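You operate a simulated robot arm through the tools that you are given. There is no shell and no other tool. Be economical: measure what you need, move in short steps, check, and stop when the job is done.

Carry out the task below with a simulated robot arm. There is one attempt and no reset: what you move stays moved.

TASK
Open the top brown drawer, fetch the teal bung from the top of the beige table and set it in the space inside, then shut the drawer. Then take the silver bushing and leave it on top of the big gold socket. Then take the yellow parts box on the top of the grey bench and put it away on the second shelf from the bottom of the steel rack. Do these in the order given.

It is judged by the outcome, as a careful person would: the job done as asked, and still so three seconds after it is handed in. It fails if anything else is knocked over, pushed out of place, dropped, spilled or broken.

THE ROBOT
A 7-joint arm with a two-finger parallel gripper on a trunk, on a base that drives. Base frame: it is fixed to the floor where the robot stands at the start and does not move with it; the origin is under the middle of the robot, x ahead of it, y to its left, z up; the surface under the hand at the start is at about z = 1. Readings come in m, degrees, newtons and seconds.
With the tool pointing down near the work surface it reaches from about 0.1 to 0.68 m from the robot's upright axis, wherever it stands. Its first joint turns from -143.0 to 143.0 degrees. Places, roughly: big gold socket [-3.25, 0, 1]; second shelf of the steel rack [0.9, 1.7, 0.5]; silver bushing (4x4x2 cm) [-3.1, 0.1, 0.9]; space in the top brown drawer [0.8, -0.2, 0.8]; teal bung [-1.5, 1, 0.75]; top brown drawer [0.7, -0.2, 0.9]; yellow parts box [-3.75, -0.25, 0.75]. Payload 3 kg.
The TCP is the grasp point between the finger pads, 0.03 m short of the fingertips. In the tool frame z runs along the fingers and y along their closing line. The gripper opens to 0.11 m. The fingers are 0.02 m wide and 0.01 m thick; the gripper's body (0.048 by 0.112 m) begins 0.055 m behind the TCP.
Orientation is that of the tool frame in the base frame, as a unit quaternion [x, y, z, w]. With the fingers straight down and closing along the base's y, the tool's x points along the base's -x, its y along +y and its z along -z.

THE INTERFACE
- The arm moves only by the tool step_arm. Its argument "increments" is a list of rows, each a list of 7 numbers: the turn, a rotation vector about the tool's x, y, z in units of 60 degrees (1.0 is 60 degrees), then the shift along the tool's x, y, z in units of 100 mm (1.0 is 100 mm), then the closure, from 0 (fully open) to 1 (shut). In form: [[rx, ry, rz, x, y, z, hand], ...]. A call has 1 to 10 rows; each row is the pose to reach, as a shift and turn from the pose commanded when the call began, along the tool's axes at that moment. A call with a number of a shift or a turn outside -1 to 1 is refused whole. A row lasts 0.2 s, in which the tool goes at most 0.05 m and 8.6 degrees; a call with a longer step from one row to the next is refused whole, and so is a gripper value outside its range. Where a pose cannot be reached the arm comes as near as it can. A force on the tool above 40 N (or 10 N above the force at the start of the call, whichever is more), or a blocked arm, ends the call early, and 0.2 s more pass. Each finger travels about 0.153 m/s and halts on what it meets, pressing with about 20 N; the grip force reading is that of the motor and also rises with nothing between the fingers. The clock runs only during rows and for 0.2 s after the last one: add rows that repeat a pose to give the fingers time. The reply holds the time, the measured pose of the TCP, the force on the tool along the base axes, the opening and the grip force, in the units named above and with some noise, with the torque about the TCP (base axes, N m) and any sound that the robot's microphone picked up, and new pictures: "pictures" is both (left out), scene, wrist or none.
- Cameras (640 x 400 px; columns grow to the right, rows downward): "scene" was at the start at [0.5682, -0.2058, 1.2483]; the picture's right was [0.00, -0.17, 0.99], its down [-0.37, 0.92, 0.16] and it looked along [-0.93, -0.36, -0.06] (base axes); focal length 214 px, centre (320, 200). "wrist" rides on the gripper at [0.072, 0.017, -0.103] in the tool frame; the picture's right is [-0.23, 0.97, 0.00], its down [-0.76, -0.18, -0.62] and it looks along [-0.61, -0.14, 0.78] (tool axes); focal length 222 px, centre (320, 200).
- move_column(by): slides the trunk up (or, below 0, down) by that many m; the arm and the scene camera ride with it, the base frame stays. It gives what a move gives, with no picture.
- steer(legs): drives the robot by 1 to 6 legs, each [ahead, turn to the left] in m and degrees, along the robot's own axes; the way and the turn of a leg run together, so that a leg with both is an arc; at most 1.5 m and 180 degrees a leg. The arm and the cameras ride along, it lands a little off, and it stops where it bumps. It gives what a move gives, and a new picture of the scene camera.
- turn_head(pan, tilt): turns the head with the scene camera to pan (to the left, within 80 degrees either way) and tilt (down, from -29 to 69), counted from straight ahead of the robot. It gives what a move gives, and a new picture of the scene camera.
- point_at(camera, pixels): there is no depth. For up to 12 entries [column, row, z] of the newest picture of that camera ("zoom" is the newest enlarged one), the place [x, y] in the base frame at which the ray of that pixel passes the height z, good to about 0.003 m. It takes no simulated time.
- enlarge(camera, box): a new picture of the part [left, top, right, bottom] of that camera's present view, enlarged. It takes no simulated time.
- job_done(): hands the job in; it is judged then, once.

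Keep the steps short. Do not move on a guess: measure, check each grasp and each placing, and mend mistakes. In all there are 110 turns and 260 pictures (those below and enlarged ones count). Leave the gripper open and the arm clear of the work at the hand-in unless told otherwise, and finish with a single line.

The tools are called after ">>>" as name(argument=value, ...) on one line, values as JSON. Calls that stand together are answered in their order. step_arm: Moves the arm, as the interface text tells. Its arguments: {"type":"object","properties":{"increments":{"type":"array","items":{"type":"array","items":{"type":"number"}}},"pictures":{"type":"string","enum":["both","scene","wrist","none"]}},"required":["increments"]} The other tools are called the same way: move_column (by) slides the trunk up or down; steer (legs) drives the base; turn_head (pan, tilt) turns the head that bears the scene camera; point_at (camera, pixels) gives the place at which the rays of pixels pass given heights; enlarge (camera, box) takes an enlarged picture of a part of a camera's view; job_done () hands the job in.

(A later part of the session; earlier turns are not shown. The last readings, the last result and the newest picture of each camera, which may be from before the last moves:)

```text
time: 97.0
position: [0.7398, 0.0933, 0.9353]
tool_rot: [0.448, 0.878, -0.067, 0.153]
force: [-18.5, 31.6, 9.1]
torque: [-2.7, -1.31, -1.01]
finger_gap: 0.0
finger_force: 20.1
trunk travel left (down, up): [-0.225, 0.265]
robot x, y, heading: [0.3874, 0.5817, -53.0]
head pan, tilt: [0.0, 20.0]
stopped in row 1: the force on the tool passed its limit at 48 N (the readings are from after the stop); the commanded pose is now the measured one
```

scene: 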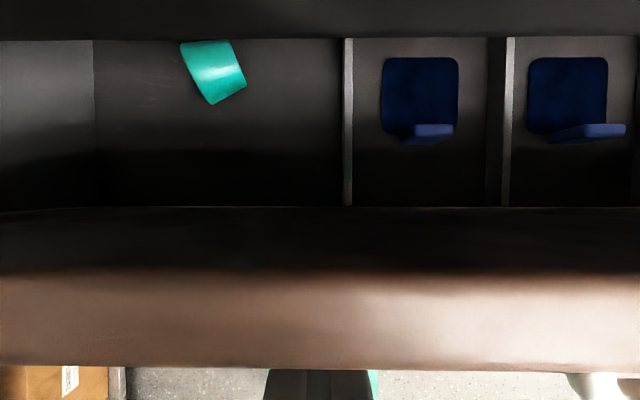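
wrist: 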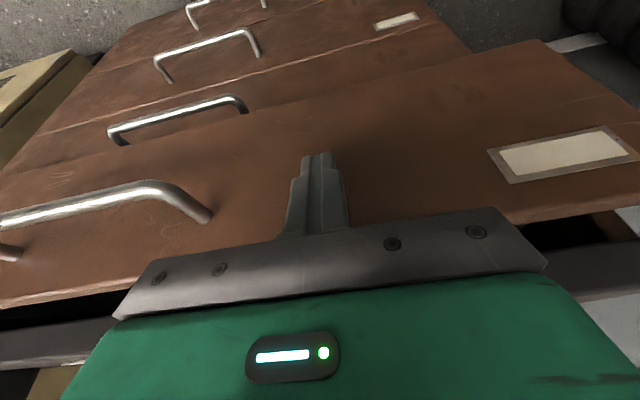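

Blocked with about 5 cm left. The torque shows the contact about 8 cm above the TCP, so the hand's body is meeting the bench rather than the drawer jamming. I back off 3 cm and look.

>>> step_arm(increments=[[0, 0, 0, 0.1, 0, -0.035, 1], [0, 0, 0, 0.3, 0, -0.11, 1], [0, 0, 0, 0.3, 0, -0.11, 1]], pictures="none")

>>> turn_head(pan=0, tilt=-29)

>>> turn_head(pan=75, tilt=-20)

```text
time: 97.8
position: [0.723, 0.1166, 0.9335]
tool_rot: [0.446, 0.879, -0.068, 0.154]
force: [0.9, 0.3, 0.2]
torque: [0.0, 0.02, 0.0]
finger_gap: 0.0
finger_force: 20.1
trunk travel left (down, up): [-0.225, 0.265]
robot x, y, heading: [0.3873, 0.581, -53.3]
head pan, tilt: [0.0, 20.0]
```

```text
time: 99.0
position: [0.7233, 0.1164, 0.9346]
tool_rot: [0.447, 0.879, -0.067, 0.153]
force: [-0.5, 0.6, 0.1]
torque: [-0.02, 0.05, -0.01]
finger_gap: 0.0001
finger_force: 19.8
trunk travel left (down, up): [-0.225, 0.265]
robot x, y, heading: [0.3832, 0.5835, -53.4]
head pan, tilt: [0.0, -28.6]
```

scene: 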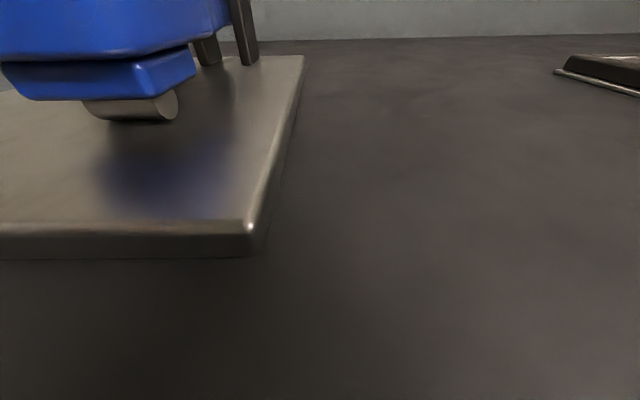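

```text
time: 100.5
position: [0.7236, 0.1167, 0.9347]
tool_rot: [0.446, 0.879, -0.067, 0.153]
force: [-0.5, 0.2, 0.4]
torque: [0.01, -0.01, 0.0]
finger_gap: 0.0
finger_force: 20.4
trunk travel left (down, up): [-0.225, 0.265]
robot x, y, heading: [0.3852, 0.5809, -53.4]
head pan, tilt: [75.0, -20.0]
```

scene: 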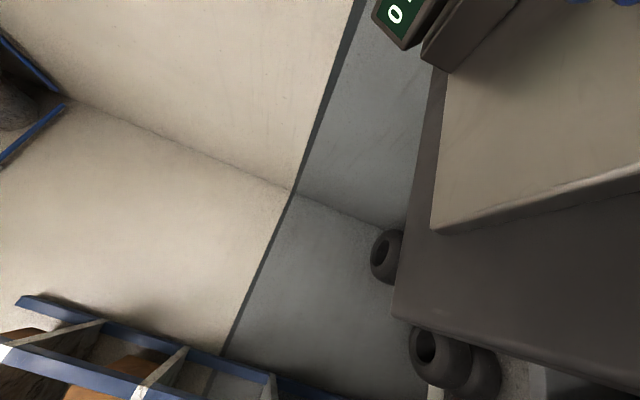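

>>> point_at(camera="scene", pixels=[[437, 232, 1.0], [437, 232, 1.02], [395, 317, 1.0], [395, 317, 0.97], [640, 185, 1.0], [640, 385, 1.0], [540, 360, 1.0]])

```text
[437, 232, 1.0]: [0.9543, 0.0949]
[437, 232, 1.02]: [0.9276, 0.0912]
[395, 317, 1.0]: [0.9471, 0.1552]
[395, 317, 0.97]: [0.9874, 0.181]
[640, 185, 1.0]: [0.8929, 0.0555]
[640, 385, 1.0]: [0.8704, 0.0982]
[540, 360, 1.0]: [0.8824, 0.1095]
```

The bench edge is at n=-0.433 and its plate is untouched, 5 cm behind the edge. The camera housing on that side of the hand met the edge. I switch to the orientation used for pulling, which cleared the bench, and push the bar. First I raise the trunk and rotate the tool.

>>> move_column(by=0.12)

>>> step_arm(increments=[[0, 0, -0.125, 0.2, 0, -0.07, 1], [0, 0, -0.25, 0.4, 0, -0.14, 1], [0, 0, -0.375, 0.6, 0, -0.21, 1], [0, 0, -0.5, 0.8, 0, -0.28, 1], [0, 0, -0.625, 0.94, 0, -0.34, 1], [0, 0, -0.75, 0.94, 0, -0.34, 1]], pictures="none")

>>> step_arm(increments=[[0, 0, -0.125, 0, 0, 0, 1], [0, 0, -0.25, 0, 0, 0, 1], [0, 0, -0.375, 0, 0, 0, 1], [0, 0, -0.5, 0, 0, 0, 1], [0, 0, -0.625, 0, 0, 0, 1], [0, 0, -0.75, 0, 0, 0, 1], [0, 0, -0.75, 0, 0, 0, 1]], pictures="wrist")

>>> turn_head(pan=0, tilt=0)

```text
time: 102.0
position: [0.7232, 0.117, 1.0537]
tool_rot: [0.446, 0.879, -0.067, 0.153]
force: [-0.8, 0.8, 0.7]
torque: [-0.03, 0.03, -0.01]
finger_gap: 0.0
finger_force: 20.1
trunk travel left (down, up): [-0.345, 0.145]
robot x, y, heading: [0.3874, 0.5789, -52.9]
head pan, tilt: [75.0, -20.0]
```

```text
time: 103.4
position: [0.6647, 0.1964, 1.0558]
tool_rot: [0.075, 0.983, -0.12, 0.115]
force: [0.2, 0.9, -0.5]
torque: [0.02, 0.03, -0.01]
finger_gap: 0.0001
finger_force: 20.7
trunk travel left (down, up): [-0.345, 0.145]
robot x, y, heading: [0.3864, 0.5849, -53.1]
head pan, tilt: [75.0, -20.0]
```

```text
time: 105.0
position: [0.6649, 0.1962, 1.0556]
tool_rot: [-0.306, 0.937, -0.158, 0.061]
force: [-0.3, 0.0, -0.4]
torque: [0.01, 0.02, 0.02]
finger_gap: 0.0
finger_force: 20.1
trunk travel left (down, up): [-0.345, 0.145]
robot x, y, heading: [0.3864, 0.5848, -53.2]
head pan, tilt: [75.0, -20.0]
```

wrist: 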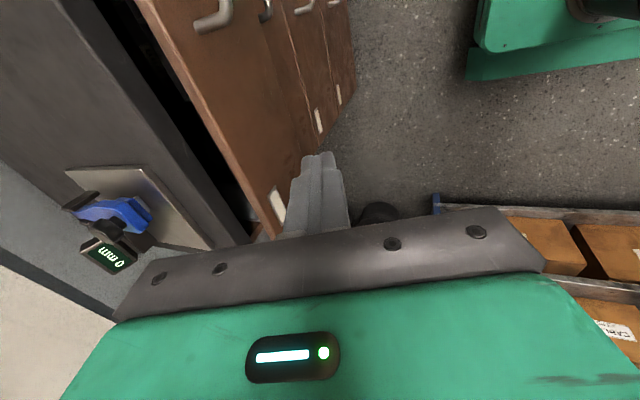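

```text
time: 106.4
position: [0.6643, 0.1975, 1.0551]
tool_rot: [-0.305, 0.938, -0.155, 0.061]
force: [0.2, 0.2, 0.8]
torque: [-0.01, 0.01, 0.01]
finger_gap: 0.0
finger_force: 19.9
trunk travel left (down, up): [-0.345, 0.145]
robot x, y, heading: [0.3893, 0.5834, -53.4]
head pan, tilt: [0.0, 0.0]
```

scene: 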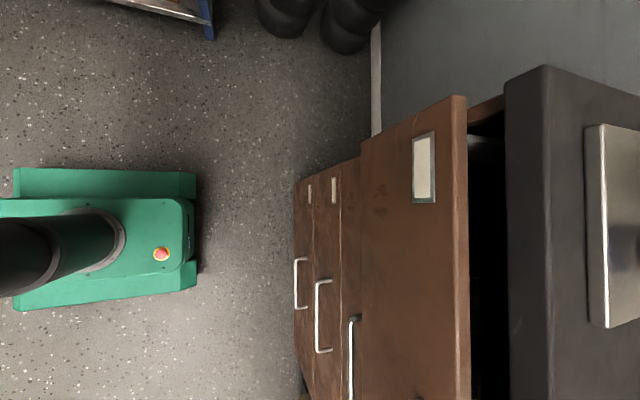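

The drawer stands out about 5 cm, and I can see the panel clearly. I roll the base 0.06 m closer, tilt to 30°, and lower the fingers in front of the panel.

>>> steer(legs=[[0.05, 0]])

>>> step_arm(increments=[[0.1, 0, 0, 0, 0.15, 0.2, 1], [0.16, 0, 0, 0, 0.25, 0.5, 1], [0.16, 0, 0, 0, 0.35, 0.8, 1], [0.16, 0, 0, 0, 0.4, 1.0, 1], [0.16, 0, 0, 0, 0.4, 1.0, 1]], pictures="both")

```text
time: 107.4
position: [0.6938, 0.1571, 1.0547]
tool_rot: [-0.305, 0.937, -0.156, 0.06]
force: [-0.2, 0.9, -0.1]
torque: [0.01, -0.01, 0.02]
finger_gap: 0.0
finger_force: 19.4
trunk travel left (down, up): [-0.345, 0.145]
robot x, y, heading: [0.4167, 0.542, -53.2]
head pan, tilt: [0.0, 0.0]
```

scene: 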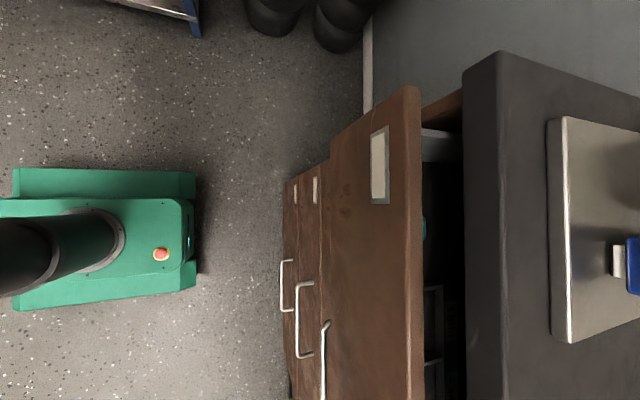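

```text
time: 108.6
position: [0.7053, 0.1427, 0.9532]
tool_rot: [-0.299, 0.921, -0.233, 0.085]
force: [-0.5, 0.9, 0.1]
torque: [0.01, -0.01, 0.0]
finger_gap: 0.0001
finger_force: 19.6
out of reach, approached as far as the arm can: row 2, 3, 4, 5
trunk travel left (down, up): [-0.345, 0.145]
robot x, y, heading: [0.4202, 0.5382, -53.1]
head pan, tilt: [0.0, 0.0]
```

scene: 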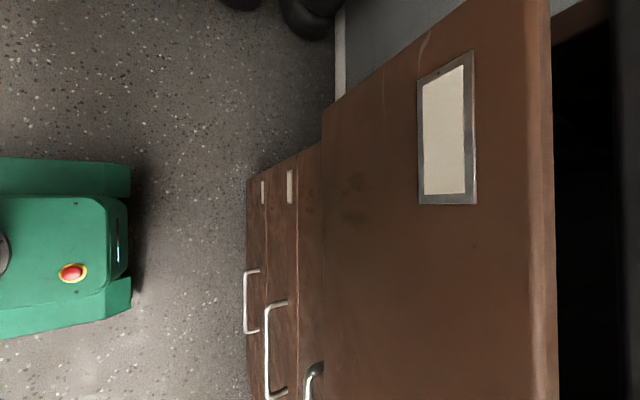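
wrist: 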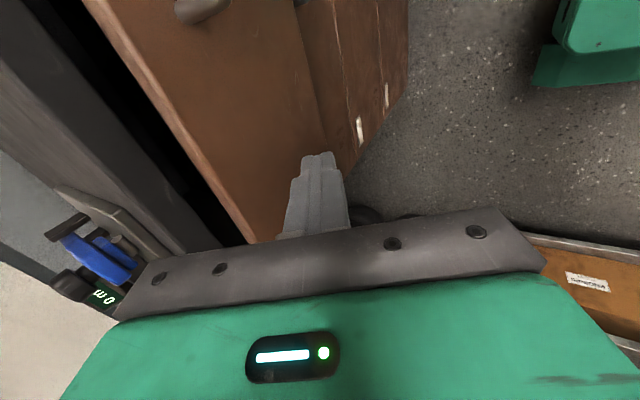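

Fingers stand in front of the panel. I push inward up to 0.1 m.

>>> step_arm(increments=[[0, 0, 0, 0, -0.15, 0.1, 1], [0, 0, 0, 0, -0.3, 0.19, 1], [0, 0, 0, 0, -0.45, 0.27, 1], [0, 0, 0, 0, -0.6, 0.36, 1], [0, 0, 0, 0, -0.72, 0.43, 1], [0, 0, 0, 0, -0.84, 0.49, 1], [0, 0, 0, 0, -0.92, 0.53, 1]], pictures="both")

```text
time: 110.2
position: [0.7686, 0.0563, 0.9502]
tool_rot: [-0.299, 0.921, -0.235, 0.085]
force: [0.3, 0.3, 0.3]
torque: [-0.01, 0.01, -0.02]
finger_gap: 0.0001
finger_force: 19.9
trunk travel left (down, up): [-0.345, 0.145]
robot x, y, heading: [0.4141, 0.541, -53.0]
head pan, tilt: [0.0, 0.0]
```

scene: 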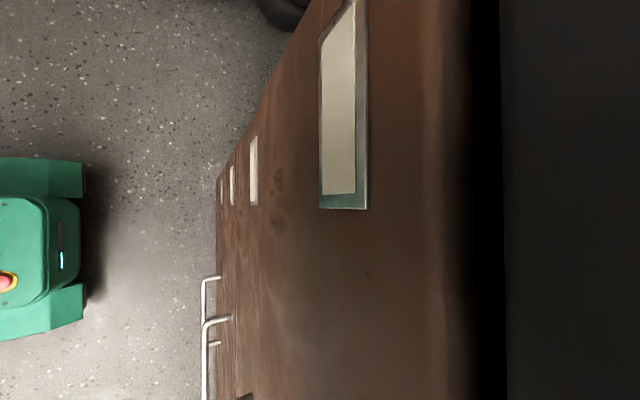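
wrist: 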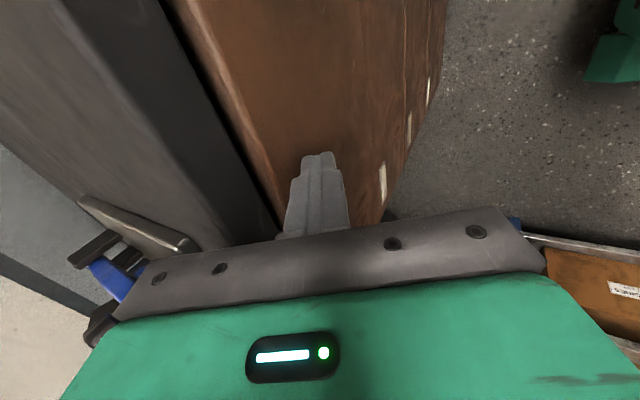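

Nearly shut. I push gently a further 1.5 cm until it seats.

>>> step_arm(increments=[[0, 0, 0, 0, -0.03, 0.02, 1], [0, 0, 0, 0, -0.06, 0.035, 1], [0, 0, 0, 0, -0.09, 0.05, 1], [0, 0, 0, 0, -0.12, 0.07, 1], [0, 0, 0, 0, -0.15, 0.085, 1], [0, 0, 0, 0, -0.18, 0.1, 1]], pictures="both")

```text
time: 111.2
position: [0.7727, 0.0519, 0.9505]
tool_rot: [-0.3, 0.922, -0.229, 0.082]
force: [-10.8, 19.3, 17.5]
torque: [0.09, 0.02, 0.03]
finger_gap: 0.0
finger_force: 19.9
trunk travel left (down, up): [-0.345, 0.145]
robot x, y, heading: [0.4172, 0.5391, -53.2]
head pan, tilt: [0.0, 0.0]
stopped in row 5: the force on the tool passed its limit at 45 N (the readings are from after the stop); the commanded pose is now the measured one
```

scene: 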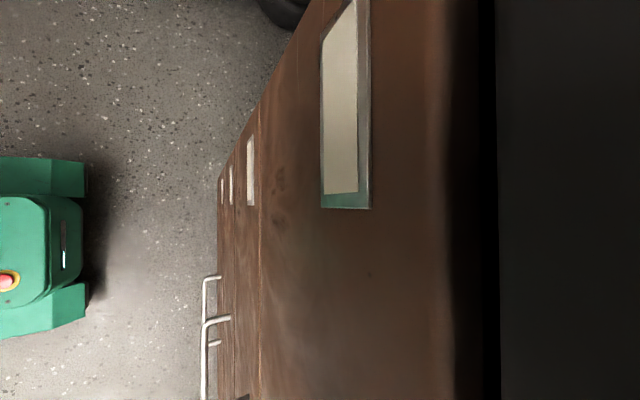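
wrist: 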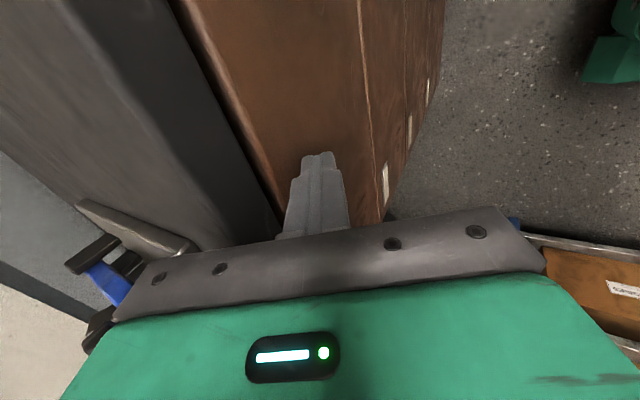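

Firm stop with the force at the fingers, and the panel lines up with the drawers below. I back off and check.

>>> step_arm(increments=[[0, 0, 0, 0, 0.2, -0.11, 1], [0, 0, 0, 0, 0.4, -0.22, 1], [0, 0, 0, 0, 0.6, -0.45, 0.8], [0, 0, 0, 0, 0.7, -0.7, 0.5], [0, 0, 0, 0, 0.7, -0.95, 0.0]], pictures="scene")

```text
time: 112.4
position: [0.7105, 0.1343, 0.9995]
tool_rot: [-0.298, 0.923, -0.23, 0.082]
force: [0.7, -0.5, -0.5]
torque: [-0.01, 0.0, -0.01]
finger_gap: 0.1099
finger_force: 0.1
trunk travel left (down, up): [-0.345, 0.145]
robot x, y, heading: [0.4174, 0.541, -53.4]
head pan, tilt: [0.0, 0.0]
```

scene: 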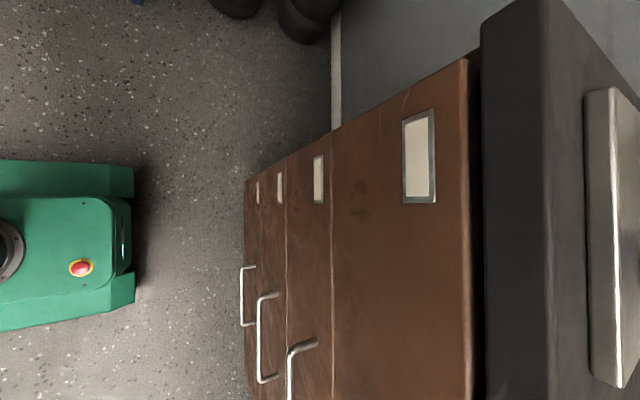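

The drawer is shut and flush. Next is the bushing near (-3.1,0.1). I bring the hand upright, back off and turn west.

>>> step_arm(increments=[[-0.12, 0, 0, 0, -0.1, -0.2, 0], [-0.24, 0, 0, 0, -0.15, -0.4, 0], [-0.36, 0, 0, 0, -0.2, -0.6, 0], [-0.47, 0, 0, 0, -0.2, -0.8, 0]], pictures="none")

>>> step_arm(increments=[[0, 0, 0.13, 0, 0, 0, 0], [0, 0, 0.26, 0, 0, 0, 0], [0, 0, 0.39, 0, 0, 0, 0], [0, 0, 0.52, 0, 0, 0, 0], [0, 0, 0.65, 0, 0, 0, 0], [0, 0, 0.78, 0, 0, 0, 0], [0, 0, 0.9, 0, 0, 0, 0]], pictures="none")

>>> turn_head(pan=0, tilt=-29)

>>> steer(legs=[[-0.2, 0], [0, -118]])

```text
time: 113.4
position: [0.6981, 0.1505, 1.0792]
tool_rot: [-0.311, 0.95, 0.004, 0.008]
force: [0.3, -0.2, -0.3]
torque: [0.01, -0.04, 0.01]
finger_gap: 0.1099
finger_force: 0.1
trunk travel left (down, up): [-0.345, 0.145]
robot x, y, heading: [0.4199, 0.541, -53.5]
head pan, tilt: [0.0, 0.0]
```

```text
time: 115.0
position: [0.6971, 0.1505, 1.0792]
tool_rot: [0.155, 0.988, 0.005, 0.006]
force: [0.0, 0.5, 0.1]
torque: [-0.02, -0.02, 0.02]
finger_gap: 0.1098
finger_force: 0.0
trunk travel left (down, up): [-0.345, 0.145]
robot x, y, heading: [0.4163, 0.5378, -53.1]
head pan, tilt: [0.0, 0.0]
```

```text
time: 115.9
position: [0.6964, 0.1506, 1.0793]
tool_rot: [0.155, 0.988, 0.005, 0.006]
force: [-0.3, 1.0, 0.0]
torque: [-0.04, -0.01, -0.02]
finger_gap: 0.1098
finger_force: 0.1
trunk travel left (down, up): [-0.345, 0.145]
robot x, y, heading: [0.4156, 0.5399, -53.3]
head pan, tilt: [0.0, -28.6]
```

scene: 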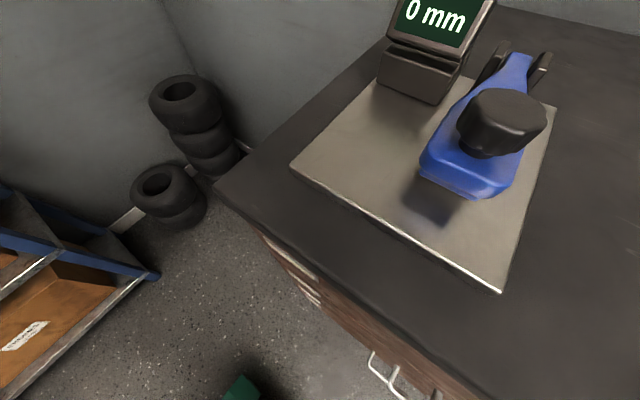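

```text
time: 122.6
position: [-0.1767, 0.6373, 1.0794]
tool_rot: [0.927, 0.376, -0.002, 0.008]
force: [0.4, -0.3, 0.5]
torque: [0.01, 0.07, 0.03]
finger_gap: 0.11
finger_force: 0.1
trunk travel left (down, up): [-0.345, 0.145]
robot x, y, heading: [0.3138, 0.6283, -170.8]
head pan, tilt: [0.0, -28.6]
```

scene: 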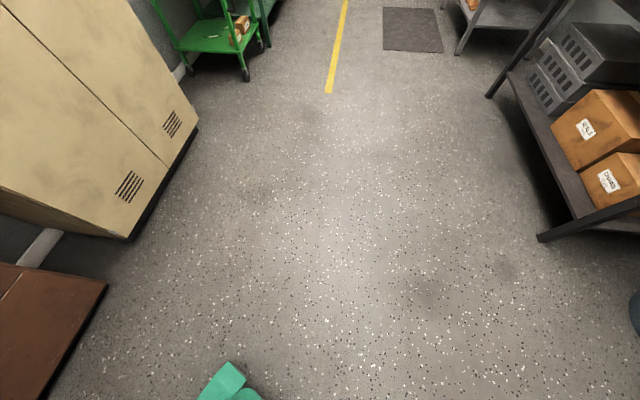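

The corridor is open ahead, with the locker left and the beige table right. I measure floor points to plan the drive.

>>> point_at(camera="scene", pixels=[[130, 238, 0], [197, 130, 0], [245, 80, 0], [545, 238, 0], [490, 95, 0], [328, 92, 0], [345, 5, 0], [385, 50, 0], [440, 50, 0], [460, 52, 0]])

```text
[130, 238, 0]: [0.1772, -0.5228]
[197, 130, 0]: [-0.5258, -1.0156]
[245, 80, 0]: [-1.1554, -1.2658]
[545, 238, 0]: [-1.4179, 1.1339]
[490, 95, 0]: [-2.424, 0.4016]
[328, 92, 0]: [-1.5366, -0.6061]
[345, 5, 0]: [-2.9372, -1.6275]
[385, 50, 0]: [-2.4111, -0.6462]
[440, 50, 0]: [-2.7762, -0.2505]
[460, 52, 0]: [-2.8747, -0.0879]
```

Next bench (grey) starts near (-2.9,-0.1), in line with the beige table. I drive 2.5 m along the corridor, then look.

>>> steer(legs=[[0, 11], [1.3, 0], [1.2, 0]])

```text
time: 135.5
position: [-2.5183, -0.2961, 1.0798]
tool_rot: [0.89, 0.455, -0.002, 0.008]
force: [-0.7, -0.2, 0.1]
torque: [0.03, 0.0, 0.01]
finger_gap: 0.1098
finger_force: 0.0
trunk travel left (down, up): [-0.345, 0.145]
robot x, y, heading: [-2.0401, -0.2169, -160.4]
head pan, tilt: [0.0, -28.6]
```

scene: 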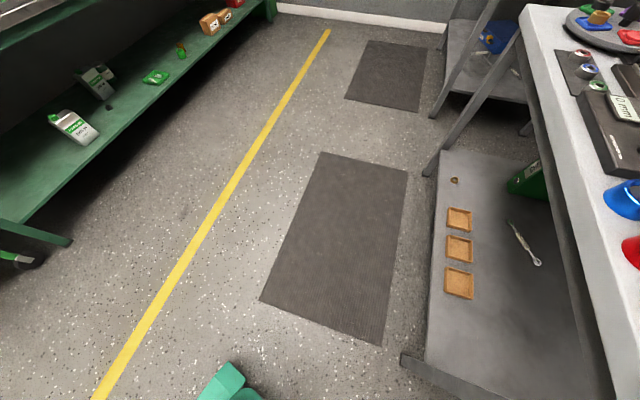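

I continue to the mat in front of the bench and turn to face it.

>>> steer(legs=[[0.72, 2], [0, -73]])

```text
time: 142.7
position: [-2.9478, -0.0386, 1.0798]
tool_rot: [0.988, -0.152, -0.006, 0.005]
force: [0.4, -0.1, -0.2]
torque: [0.04, 0.02, -0.03]
finger_gap: 0.1101
finger_force: 0.1
trunk travel left (down, up): [-0.345, 0.145]
robot x, y, heading: [-2.7604, -0.5052, 128.0]
head pan, tilt: [0.0, -28.6]
```

scene: 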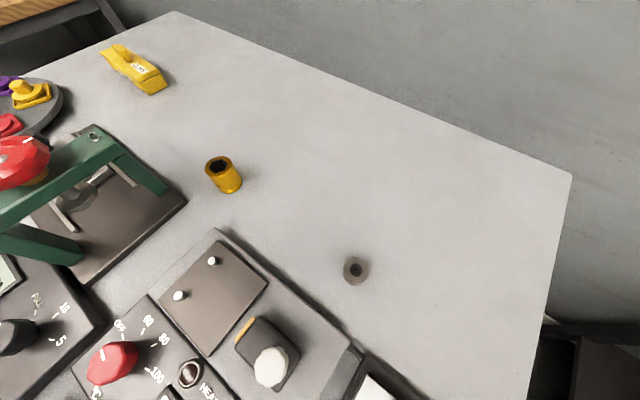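

I see a gold socket at (223,175) and a grey ring-shaped bushing at (356,270). I enlarge and check for other gold sockets.

>>> enlarge(camera="scene", box=[180, 130, 420, 300])

>>> turn_head(pan=-20, tilt=5)

>>> step_arm(increments=[[0, 0, 0, 0, 0, 0, 0]], pictures="wrist")

```text
2.35 times, centred on (300, 215) of scene
```

zoom: 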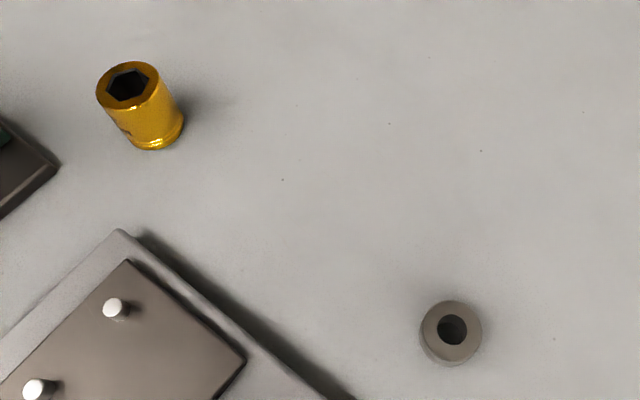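

```text
time: 143.7
position: [-2.948, -0.0382, 1.0801]
tool_rot: [0.988, -0.152, -0.006, 0.006]
force: [-0.7, 0.9, 0.1]
torque: [-0.01, 0.01, 0.05]
finger_gap: 0.11
finger_force: 0.1
trunk travel left (down, up): [-0.345, 0.145]
robot x, y, heading: [-2.7608, -0.4974, 128.0]
head pan, tilt: [-20.0, 5.0]
```

scene: 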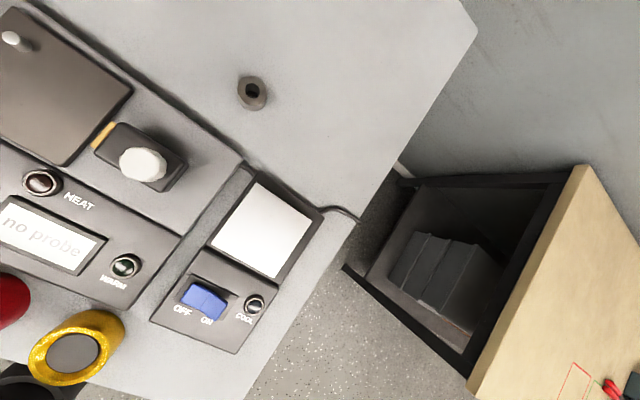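

```text
time: 144.1
position: [-2.9474, -0.0386, 1.0809]
tool_rot: [0.988, -0.152, -0.007, 0.005]
force: [0.0, -0.1, 0.5]
torque: [-0.01, -0.02, 0.0]
finger_gap: 0.1101
finger_force: 0.1
trunk travel left (down, up): [-0.345, 0.145]
robot x, y, heading: [-2.7618, -0.5007, 128.3]
head pan, tilt: [-20.0, 5.0]
```

wrist: 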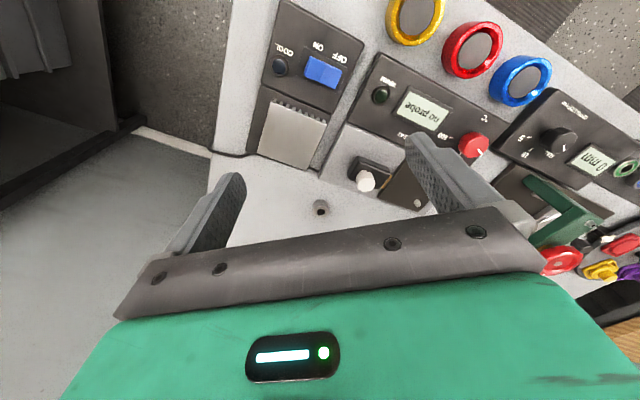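

>>> point_at(camera="scene", pixels=[[252, 93, 0.8], [252, 93, 0.85], [252, 93, 0.9], [252, 93, 0.95]])

>>> point_at(camera="wrist", pixels=[[321, 207, 0.8], [321, 207, 0.85], [321, 207, 0.9], [321, 207, 0.95]])

>>> turn_head(pan=0, tilt=-15)

```text
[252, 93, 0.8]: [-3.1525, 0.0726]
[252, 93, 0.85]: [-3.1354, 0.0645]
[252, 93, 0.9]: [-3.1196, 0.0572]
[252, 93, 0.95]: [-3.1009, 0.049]
```

```text
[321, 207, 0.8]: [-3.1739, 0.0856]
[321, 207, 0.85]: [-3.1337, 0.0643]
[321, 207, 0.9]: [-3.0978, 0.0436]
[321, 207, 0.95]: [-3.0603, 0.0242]
```

```text
time: 144.9
position: [-2.948, -0.0374, 1.0802]
tool_rot: [0.988, -0.151, -0.006, 0.005]
force: [-0.4, -0.5, 0.2]
torque: [0.05, 0.0, 0.0]
finger_gap: 0.1097
finger_force: 0.1
trunk travel left (down, up): [-0.345, 0.145]
robot x, y, heading: [-2.7601, -0.4997, 128.3]
head pan, tilt: [0.0, -15.0]
```

scene: 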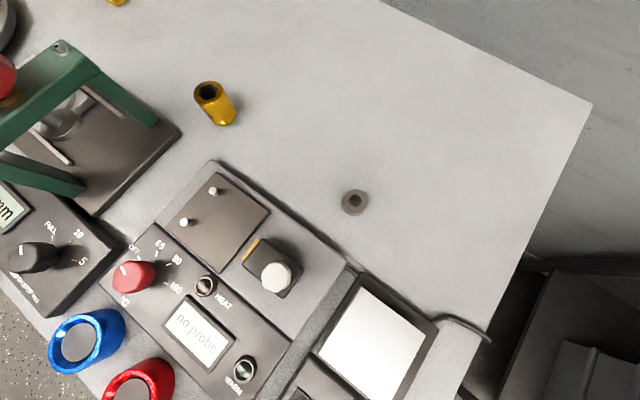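

The bushing's top is at z≈0.85, (-3.134,0.064), which is 0.68 m from the axis and too far. I check base clearance to the bench before moving closer.

>>> turn_head(pan=0, tilt=35)

```text
time: 146.1
position: [-2.9475, -0.0374, 1.0817]
tool_rot: [0.988, -0.152, -0.006, 0.006]
force: [-0.3, -0.7, 0.3]
torque: [0.02, -0.02, 0.0]
finger_gap: 0.1103
finger_force: 0.0
trunk travel left (down, up): [-0.345, 0.145]
robot x, y, heading: [-2.7605, -0.4993, 128.2]
head pan, tilt: [0.0, 35.0]
```

scene: 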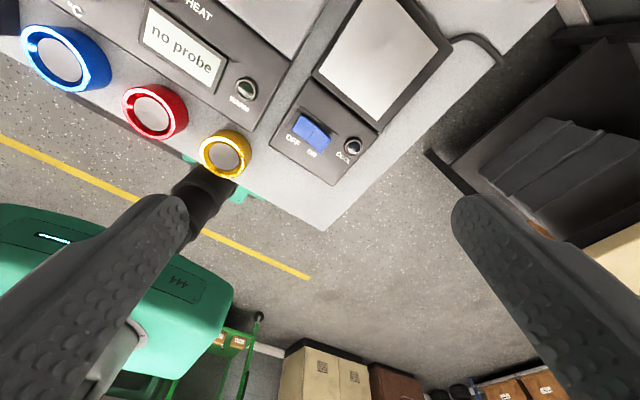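

>>> point_at(camera="scene", pixels=[[322, 230, 0.83], [100, 130, 0.83], [240, 195, 0.2], [185, 157, 0.2], [250, 195, 0.3]])

```text
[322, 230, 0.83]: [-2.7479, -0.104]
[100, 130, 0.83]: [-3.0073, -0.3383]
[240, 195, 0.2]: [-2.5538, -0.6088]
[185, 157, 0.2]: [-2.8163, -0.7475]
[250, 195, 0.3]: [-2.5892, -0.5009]
```

The base front is already about at the bench edge, so I won't go closer. Pitching the tool forward will extend reach. I square the hand to the robot and pitch 25°, moving forward.

>>> step_arm(increments=[[0, 0, 0.14, 0, 0, 0, 0], [0, 0, 0.28, 0, 0, 0, 0], [0, 0, 0.42, 0, 0, 0, 0], [0, 0, 0.574, 0, 0, 0, 0]], pictures="none")

>>> step_arm(increments=[[0, -0.14, 0, -0.25, 0, 0, 0], [0, -0.28, 0, -0.5, 0, 0, 0], [0, -0.417, 0, -0.75, 0, 0, 0], [0, -0.417, 0, -1.0, 0, 0, 0], [0, -0.417, 0, -1.0, 0, 0, 0]], pictures="wrist")

>>> turn_head(pan=0, tilt=10)

```text
refused: row 4 steps farther than a row can; nothing moved
```

```text
time: 147.3
position: [-3.0432, -0.0084, 1.0819]
tool_rot: [0.963, -0.149, -0.221, -0.027]
force: [1.5, -0.3, 0.5]
torque: [0.0, -0.02, 0.0]
finger_gap: 0.1101
finger_force: 0.0
trunk travel left (down, up): [-0.345, 0.145]
robot x, y, heading: [-2.7641, -0.5033, 128.2]
head pan, tilt: [0.0, 35.0]
```

wrist: 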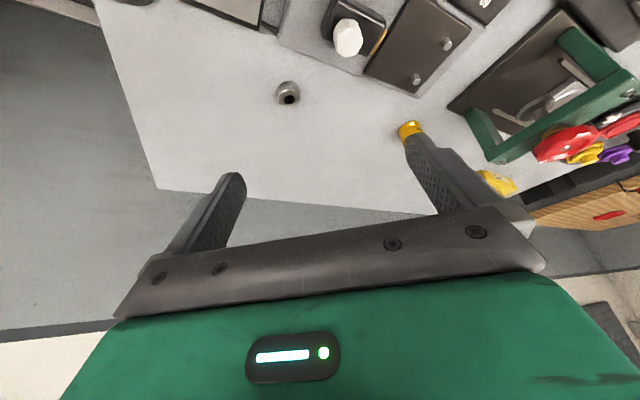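

```text
time: 148.2
position: [-3.0439, -0.0093, 1.0828]
tool_rot: [0.963, -0.15, -0.22, -0.029]
force: [0.4, 0.3, -0.3]
torque: [-0.01, 0.01, 0.01]
finger_gap: 0.1099
finger_force: 0.1
trunk travel left (down, up): [-0.345, 0.145]
robot x, y, heading: [-2.7584, -0.498, 128.3]
head pan, tilt: [0.0, 10.0]
```

scene: 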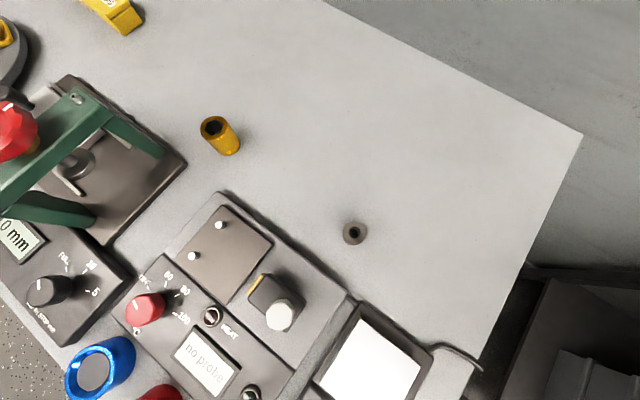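

Pitch is applied, but the yaw call was refused. I yaw now in smaller rows, then measure the bushing and socket.

>>> step_arm(increments=[[0.048, 0, 0.103, 0, 0, 0, 0], [0.096, 0, 0.206, 0, 0, 0, 0], [0.144, 0, 0.308, 0, 0, 0, 0], [0.192, 0, 0.411, 0, 0, 0, 0], [0.24, 0, 0.514, 0, 0, 0, 0], [0.24, 0, 0.514, 0, 0, 0, 0]], pictures="both")

```text
time: 149.6
position: [-3.0436, -0.0072, 1.0821]
tool_rot: [0.878, -0.426, -0.2, -0.088]
force: [0.4, -0.3, 0.3]
torque: [0.02, 0.05, -0.01]
finger_gap: 0.1099
finger_force: 0.1
trunk travel left (down, up): [-0.345, 0.145]
robot x, y, heading: [-2.7623, -0.4969, 128.2]
head pan, tilt: [0.0, 10.0]
```

scene: 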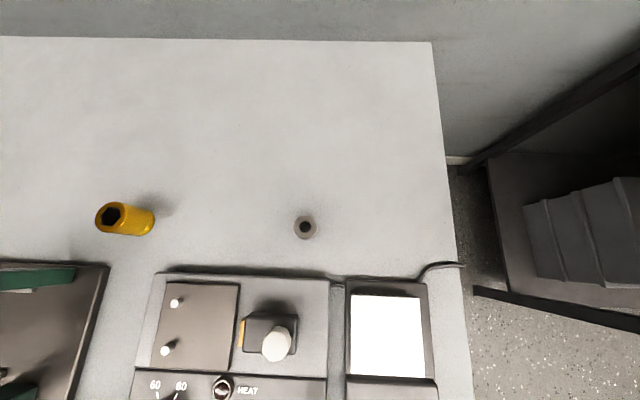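
wrist: 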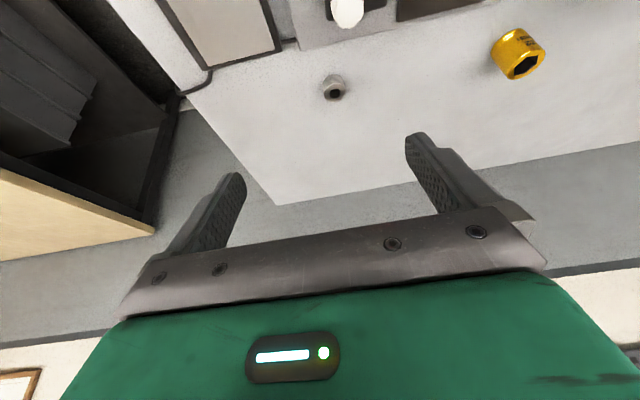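

Aligned nicely. I triangulate the bushing's top and the socket's top, zooming to refine.

>>> point_at(camera="scene", pixels=[[305, 226, 0.83], [305, 226, 0.86], [111, 216, 0.85], [111, 216, 0.88], [111, 216, 0.92], [140, 220, 0.83]])

>>> point_at(camera="wrist", pixels=[[335, 93, 0.83], [335, 93, 0.86], [523, 66, 0.85], [523, 66, 0.88], [523, 66, 0.92]])

>>> enlarge(camera="wrist", box=[300, 10, 580, 130])

>>> enlarge(camera="scene", box=[80, 160, 340, 280])

```text
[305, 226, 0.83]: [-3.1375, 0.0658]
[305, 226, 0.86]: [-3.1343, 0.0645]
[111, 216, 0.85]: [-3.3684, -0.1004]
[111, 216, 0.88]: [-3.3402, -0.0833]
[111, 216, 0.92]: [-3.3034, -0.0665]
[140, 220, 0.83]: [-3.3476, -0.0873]
```

```text
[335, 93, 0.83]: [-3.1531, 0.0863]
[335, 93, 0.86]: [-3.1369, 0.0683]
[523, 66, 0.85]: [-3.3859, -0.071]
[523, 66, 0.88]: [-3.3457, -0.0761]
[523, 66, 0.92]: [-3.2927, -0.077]
```

```text
2.29 times, centred on (440, 70) of wrist
```

zoom: 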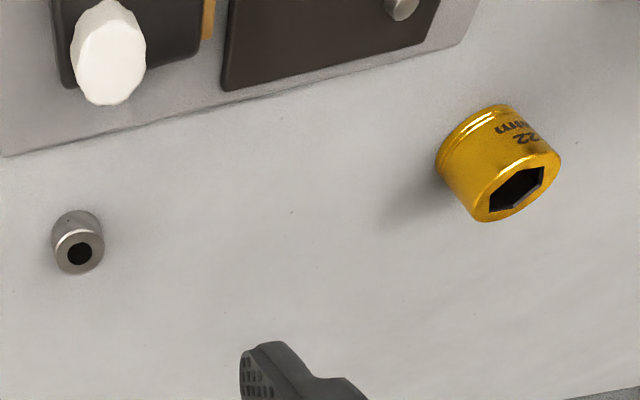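

```text
2.46 times, centred on (210, 220) of scene
```

zoom: 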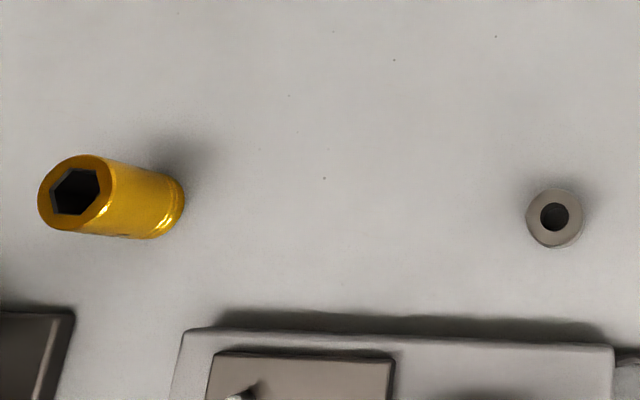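

Bushing top is at (-3.134,0.064,0.866), so the bench surface is about 0.846. The socket top is around (-3.327,-0.075,0.894). I approach the bushing along the tool, 0.1 m first.

>>> step_arm(increments=[[0, 0, 0, -0.05, 0.22, 0.2, 0.2], [0, 0, 0, -0.05, 0.22, 0.5, 0.35], [0, 0, 0, -0.05, 0.22, 0.8, 0.35], [0, 0, 0, -0.05, 0.22, 1.0, 0.35], [0, 0, 0, -0.05, 0.22, 1.0, 0.35]], pictures="both")

```text
time: 150.8
position: [-3.0906, 0.0142, 0.9941]
tool_rot: [0.878, -0.426, -0.2, -0.087]
force: [0.1, -0.6, 0.5]
torque: [-0.01, -0.02, 0.02]
finger_gap: 0.0716
finger_force: 0.1
trunk travel left (down, up): [-0.345, 0.145]
robot x, y, heading: [-2.7623, -0.4971, 128.5]
head pan, tilt: [0.0, 10.0]
```

scene: 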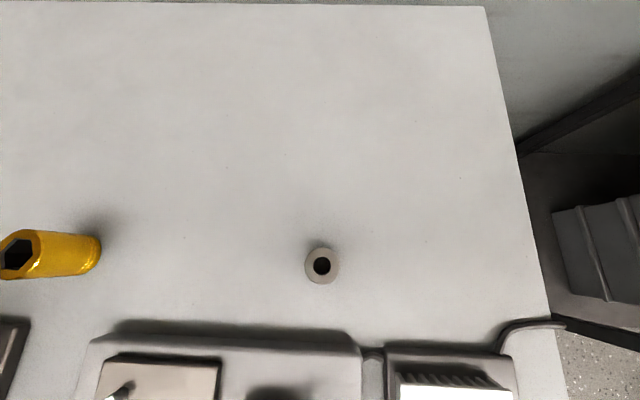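
wrist: 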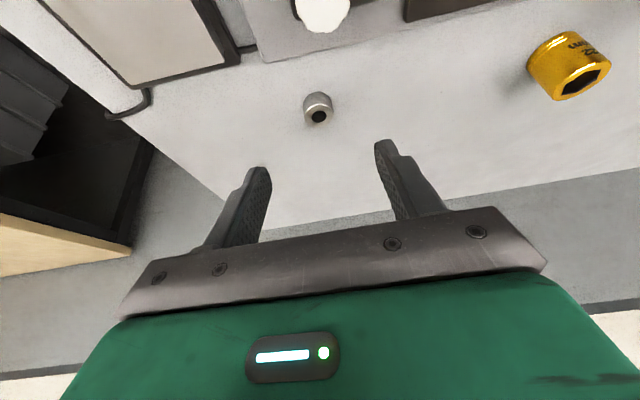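

>>> point_at(camera="scene", pixels=[[322, 265, 0.85], [322, 265, 0.87], [322, 265, 0.89], [16, 254, 0.88], [16, 254, 0.9], [16, 254, 0.92]])

>>> point_at(camera="wrist", pixels=[[318, 115, 0.85], [318, 115, 0.87], [318, 115, 0.89], [578, 82, 0.88], [578, 82, 0.9], [578, 82, 0.92]])

```text
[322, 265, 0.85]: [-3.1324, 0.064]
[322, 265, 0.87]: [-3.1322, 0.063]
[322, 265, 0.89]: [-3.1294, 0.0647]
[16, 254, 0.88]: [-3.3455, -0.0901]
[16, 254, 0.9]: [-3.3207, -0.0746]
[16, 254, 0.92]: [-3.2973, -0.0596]
```

```text
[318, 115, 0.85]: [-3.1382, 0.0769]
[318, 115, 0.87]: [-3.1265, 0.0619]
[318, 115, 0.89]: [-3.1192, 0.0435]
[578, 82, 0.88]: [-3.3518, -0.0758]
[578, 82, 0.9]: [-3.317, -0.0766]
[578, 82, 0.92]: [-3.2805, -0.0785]
```

Confirmed: bushing top z≈0.868 at (-3.131,0.0635); socket top z≈0.898 at (-3.321,-0.076). I go straight down the tool axis 0.125 m and close.

>>> step_arm(increments=[[0, 0, 0, 0, 0, 0.3, 0.35], [0, 0, 0, 0, 0, 0.6, 0.35], [0, 0, 0, 0, 0, 0.85, 0.35], [0, 0, 0, 0, 0, 1.0, 0.35]], pictures="none")

>>> step_arm(increments=[[0, 0, 0, 0, 0, 0.15, 0.35], [0, 0, 0, 0, 0, 0.24, 0.35], [0, 0, 0, 0, 0, 0.24, 0.55], [0, 0, 0, 0, 0, 0.24, 0.75], [0, 0, 0, 0, 0, 0.24, 0.9], [0, 0, 0, 0, 0, 0.24, 1.0]], pictures="wrist")

```text
time: 151.8
position: [-3.1185, 0.0469, 0.9016]
tool_rot: [0.878, -0.426, -0.198, -0.087]
force: [0.1, 0.2, 0.3]
torque: [0.01, -0.01, -0.01]
finger_gap: 0.0716
finger_force: 0.1
trunk travel left (down, up): [-0.345, 0.145]
robot x, y, heading: [-2.757, -0.4986, 128.1]
head pan, tilt: [0.0, 10.0]
```

```text
time: 153.2
position: [-3.1261, 0.0538, 0.8809]
tool_rot: [0.878, -0.426, -0.2, -0.088]
force: [-1.7, 0.4, 5.9]
torque: [0.2, 0.02, 0.04]
finger_gap: 0.0307
finger_force: 19.9
trunk travel left (down, up): [-0.345, 0.145]
robot x, y, heading: [-2.7637, -0.4953, 128.1]
head pan, tilt: [0.0, 10.0]
```

wrist: 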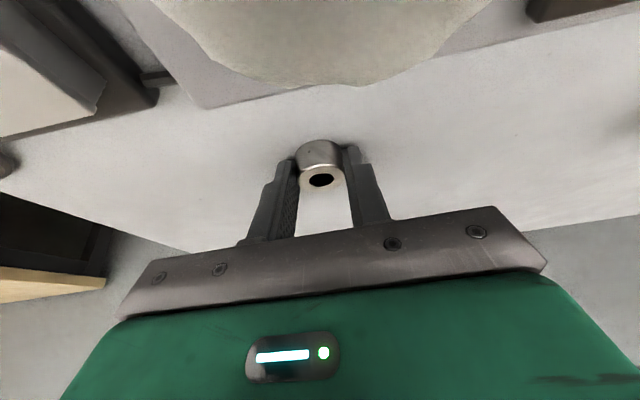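

Closed on the bushing with a gap of 31 mm. The white knob is close to the camera side, so I lift straight up 0.1 m and check.

>>> step_arm(increments=[[0, 0, 0, -0.06, 0, -0.14, 1], [0, 0, 0, -0.13, 0, -0.3, 1], [0, 0, 0, -0.26, 0, -0.6, 1], [0, 0, 0, -0.43, 0, -0.9, 1], [0, 0, 0, -0.43, 0, -0.9, 1]], pictures="both")

```text
time: 154.4
position: [-3.1234, 0.0544, 0.9805]
tool_rot: [0.878, -0.426, -0.199, -0.088]
force: [-0.4, -0.2, -1.0]
torque: [0.04, -0.01, -0.02]
finger_gap: 0.0306
finger_force: 20.1
trunk travel left (down, up): [-0.345, 0.145]
robot x, y, heading: [-2.7594, -0.4984, 128.4]
head pan, tilt: [0.0, 10.0]
```

scene: 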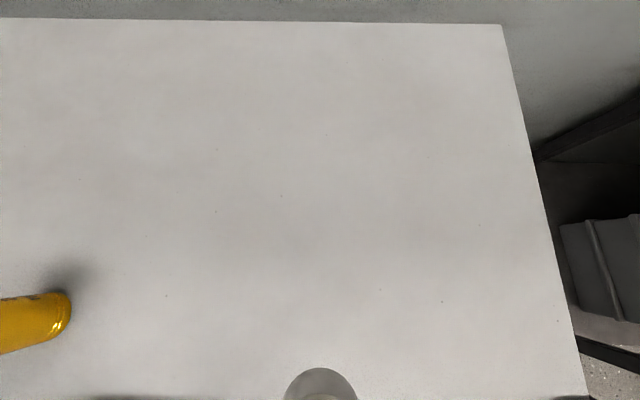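
wrist: 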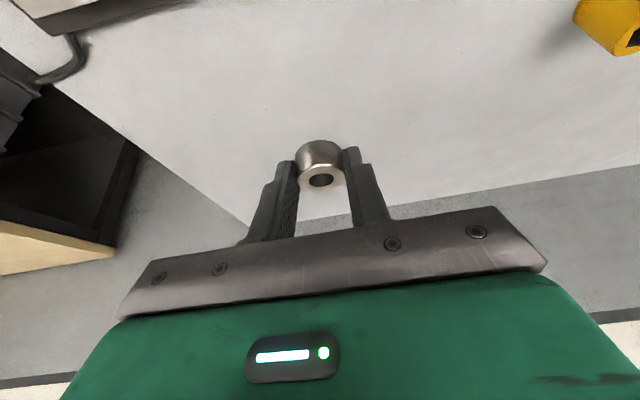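

The bushing is held. I raise and move sideways toward the socket.

>>> step_arm(increments=[[0, 0, 0, -0.1, 0.2, -0.2, 1], [0, 0, 0, -0.21, 0.45, -0.45, 1], [0, 0, 0, -0.21, 0.7, -0.45, 1], [0, 0, 0, -0.21, 1.0, -0.45, 1], [0, 0, 0, -0.21, 1.0, -0.45, 1]], pictures="both")

```text
time: 155.6
position: [-3.2027, -0.0053, 1.032]
tool_rot: [0.878, -0.426, -0.199, -0.088]
force: [-0.7, 0.4, -1.2]
torque: [0.0, -0.02, 0.04]
finger_gap: 0.0308
finger_force: 20.4
trunk travel left (down, up): [-0.345, 0.145]
robot x, y, heading: [-2.758, -0.4982, 128.3]
head pan, tilt: [0.0, 10.0]
```

scene: 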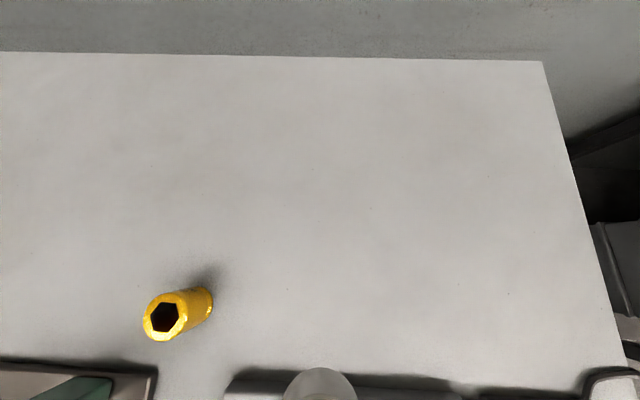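
wrist: 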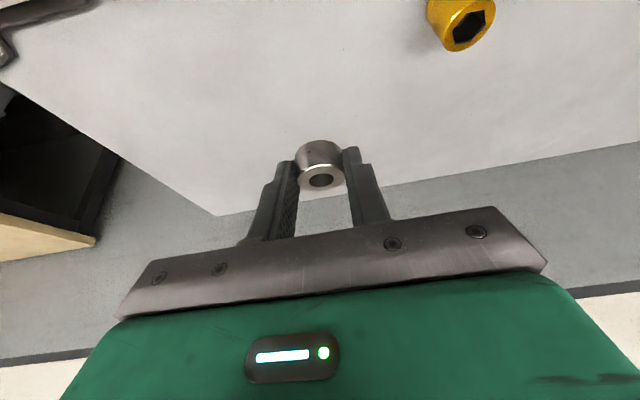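

>>> point_at(camera="scene", pixels=[[165, 317, 0.88], [165, 317, 0.9], [165, 317, 0.92], [110, 380, 0.9], [110, 380, 1.0], [157, 368, 0.87]])

>>> point_at(camera="wrist", pixels=[[468, 26, 0.88], [468, 26, 0.9], [468, 26, 0.92], [320, 181, 0.98], [320, 181, 1.01]])

>>> turn_head(pan=30, tilt=25)

```text
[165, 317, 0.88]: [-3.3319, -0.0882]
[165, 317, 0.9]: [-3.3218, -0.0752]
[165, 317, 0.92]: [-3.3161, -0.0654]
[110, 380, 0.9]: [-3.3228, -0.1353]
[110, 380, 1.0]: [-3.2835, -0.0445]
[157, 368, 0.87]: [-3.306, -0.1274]
```

```text
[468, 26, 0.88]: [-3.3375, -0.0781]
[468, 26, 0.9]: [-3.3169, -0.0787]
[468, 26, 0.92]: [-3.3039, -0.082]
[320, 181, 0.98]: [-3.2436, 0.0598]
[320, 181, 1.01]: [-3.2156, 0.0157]
```

```text
time: 156.6
position: [-3.2016, -0.0047, 1.0327]
tool_rot: [0.878, -0.426, -0.199, -0.087]
force: [-0.3, 0.4, -0.5]
torque: [0.0, 0.01, 0.0]
finger_gap: 0.0305
finger_force: 20.4
trunk travel left (down, up): [-0.345, 0.145]
robot x, y, heading: [-2.7623, -0.5003, 128.1]
head pan, tilt: [30.0, 25.0]
```

scene: 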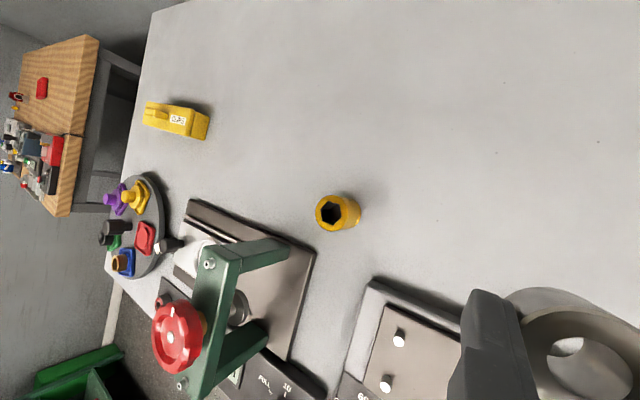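

>>> point_at(camera="scene", pixels=[[290, 243, 0.85], [290, 243, 0.95], [290, 243, 1.0], [268, 325, 0.86], [268, 325, 0.95], [268, 325, 1.0], [225, 265, 0.95], [225, 265, 1.0], [333, 213, 0.897]])

>>> turn_head(pan=60, tilt=10)

```text
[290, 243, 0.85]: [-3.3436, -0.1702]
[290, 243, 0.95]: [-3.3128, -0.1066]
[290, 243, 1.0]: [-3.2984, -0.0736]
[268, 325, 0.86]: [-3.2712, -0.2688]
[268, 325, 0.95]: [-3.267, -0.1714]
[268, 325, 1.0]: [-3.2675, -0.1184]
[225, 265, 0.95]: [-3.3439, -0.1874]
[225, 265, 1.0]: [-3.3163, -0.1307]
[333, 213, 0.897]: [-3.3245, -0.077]
```

```text
time: 157.5
position: [-3.2022, -0.0052, 1.0321]
tool_rot: [0.878, -0.425, -0.199, -0.087]
force: [0.0, -0.5, -1.0]
torque: [0.01, -0.01, 0.01]
finger_gap: 0.0309
finger_force: 19.8
trunk travel left (down, up): [-0.345, 0.145]
robot x, y, heading: [-2.7583, -0.5001, 128.2]
head pan, tilt: [60.0, 10.0]
```

scene: 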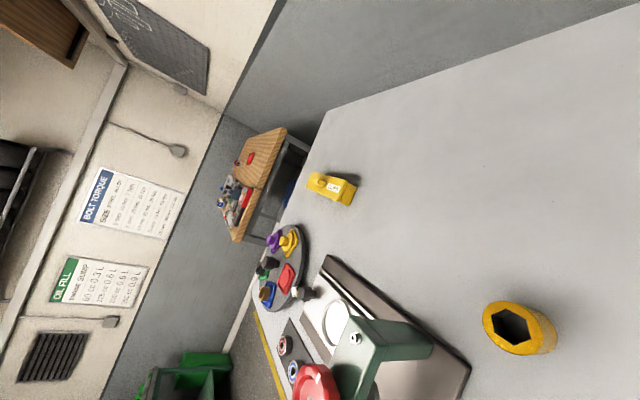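

The green press frame stands close to the socket on the left, so I must check clearance. I locate its top bolt from this view.

>>> point_at(camera="scene", pixels=[[355, 339, 0.9], [355, 339, 0.95], [355, 339, 1.0], [355, 339, 1.05], [315, 385, 1.0], [315, 385, 1.05]])

>>> turn_head(pan=30, tilt=25)

>>> point_at(camera="scene", pixels=[[208, 263, 0.9], [208, 263, 0.95], [208, 263, 1.0], [208, 263, 1.05], [178, 338, 1.0], [178, 338, 1.05], [178, 338, 0.95], [182, 382, 0.95], [182, 382, 1.0]])

```text
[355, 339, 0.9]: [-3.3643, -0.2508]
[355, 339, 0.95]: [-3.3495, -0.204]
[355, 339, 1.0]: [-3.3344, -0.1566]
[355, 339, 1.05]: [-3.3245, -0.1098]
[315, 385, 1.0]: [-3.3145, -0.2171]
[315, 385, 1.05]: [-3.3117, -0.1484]
```

```text
time: 158.5
position: [-3.2024, -0.0063, 1.033]
tool_rot: [0.878, -0.426, -0.199, -0.088]
force: [-1.2, 0.1, -1.7]
torque: [0.0, 0.02, 0.02]
finger_gap: 0.0305
finger_force: 20.5
trunk travel left (down, up): [-0.345, 0.145]
robot x, y, heading: [-2.7576, -0.4999, 128.2]
head pan, tilt: [30.0, 25.0]
```

scene: 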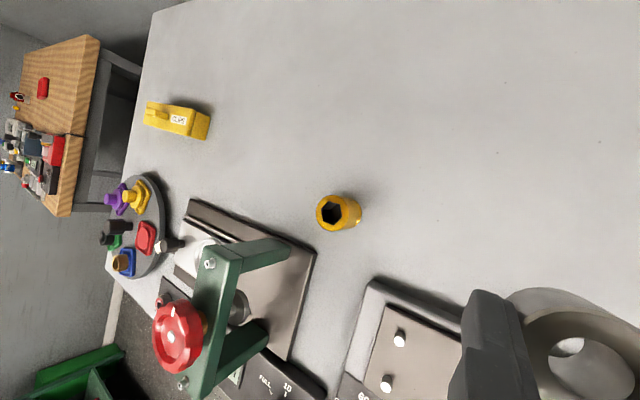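

```text
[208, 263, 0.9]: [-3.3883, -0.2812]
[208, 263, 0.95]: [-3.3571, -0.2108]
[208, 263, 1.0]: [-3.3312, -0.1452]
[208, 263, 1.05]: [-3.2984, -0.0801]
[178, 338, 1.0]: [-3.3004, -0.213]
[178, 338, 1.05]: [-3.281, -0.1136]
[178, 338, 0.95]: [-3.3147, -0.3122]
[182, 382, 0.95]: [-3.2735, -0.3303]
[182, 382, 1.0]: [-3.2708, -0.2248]
```

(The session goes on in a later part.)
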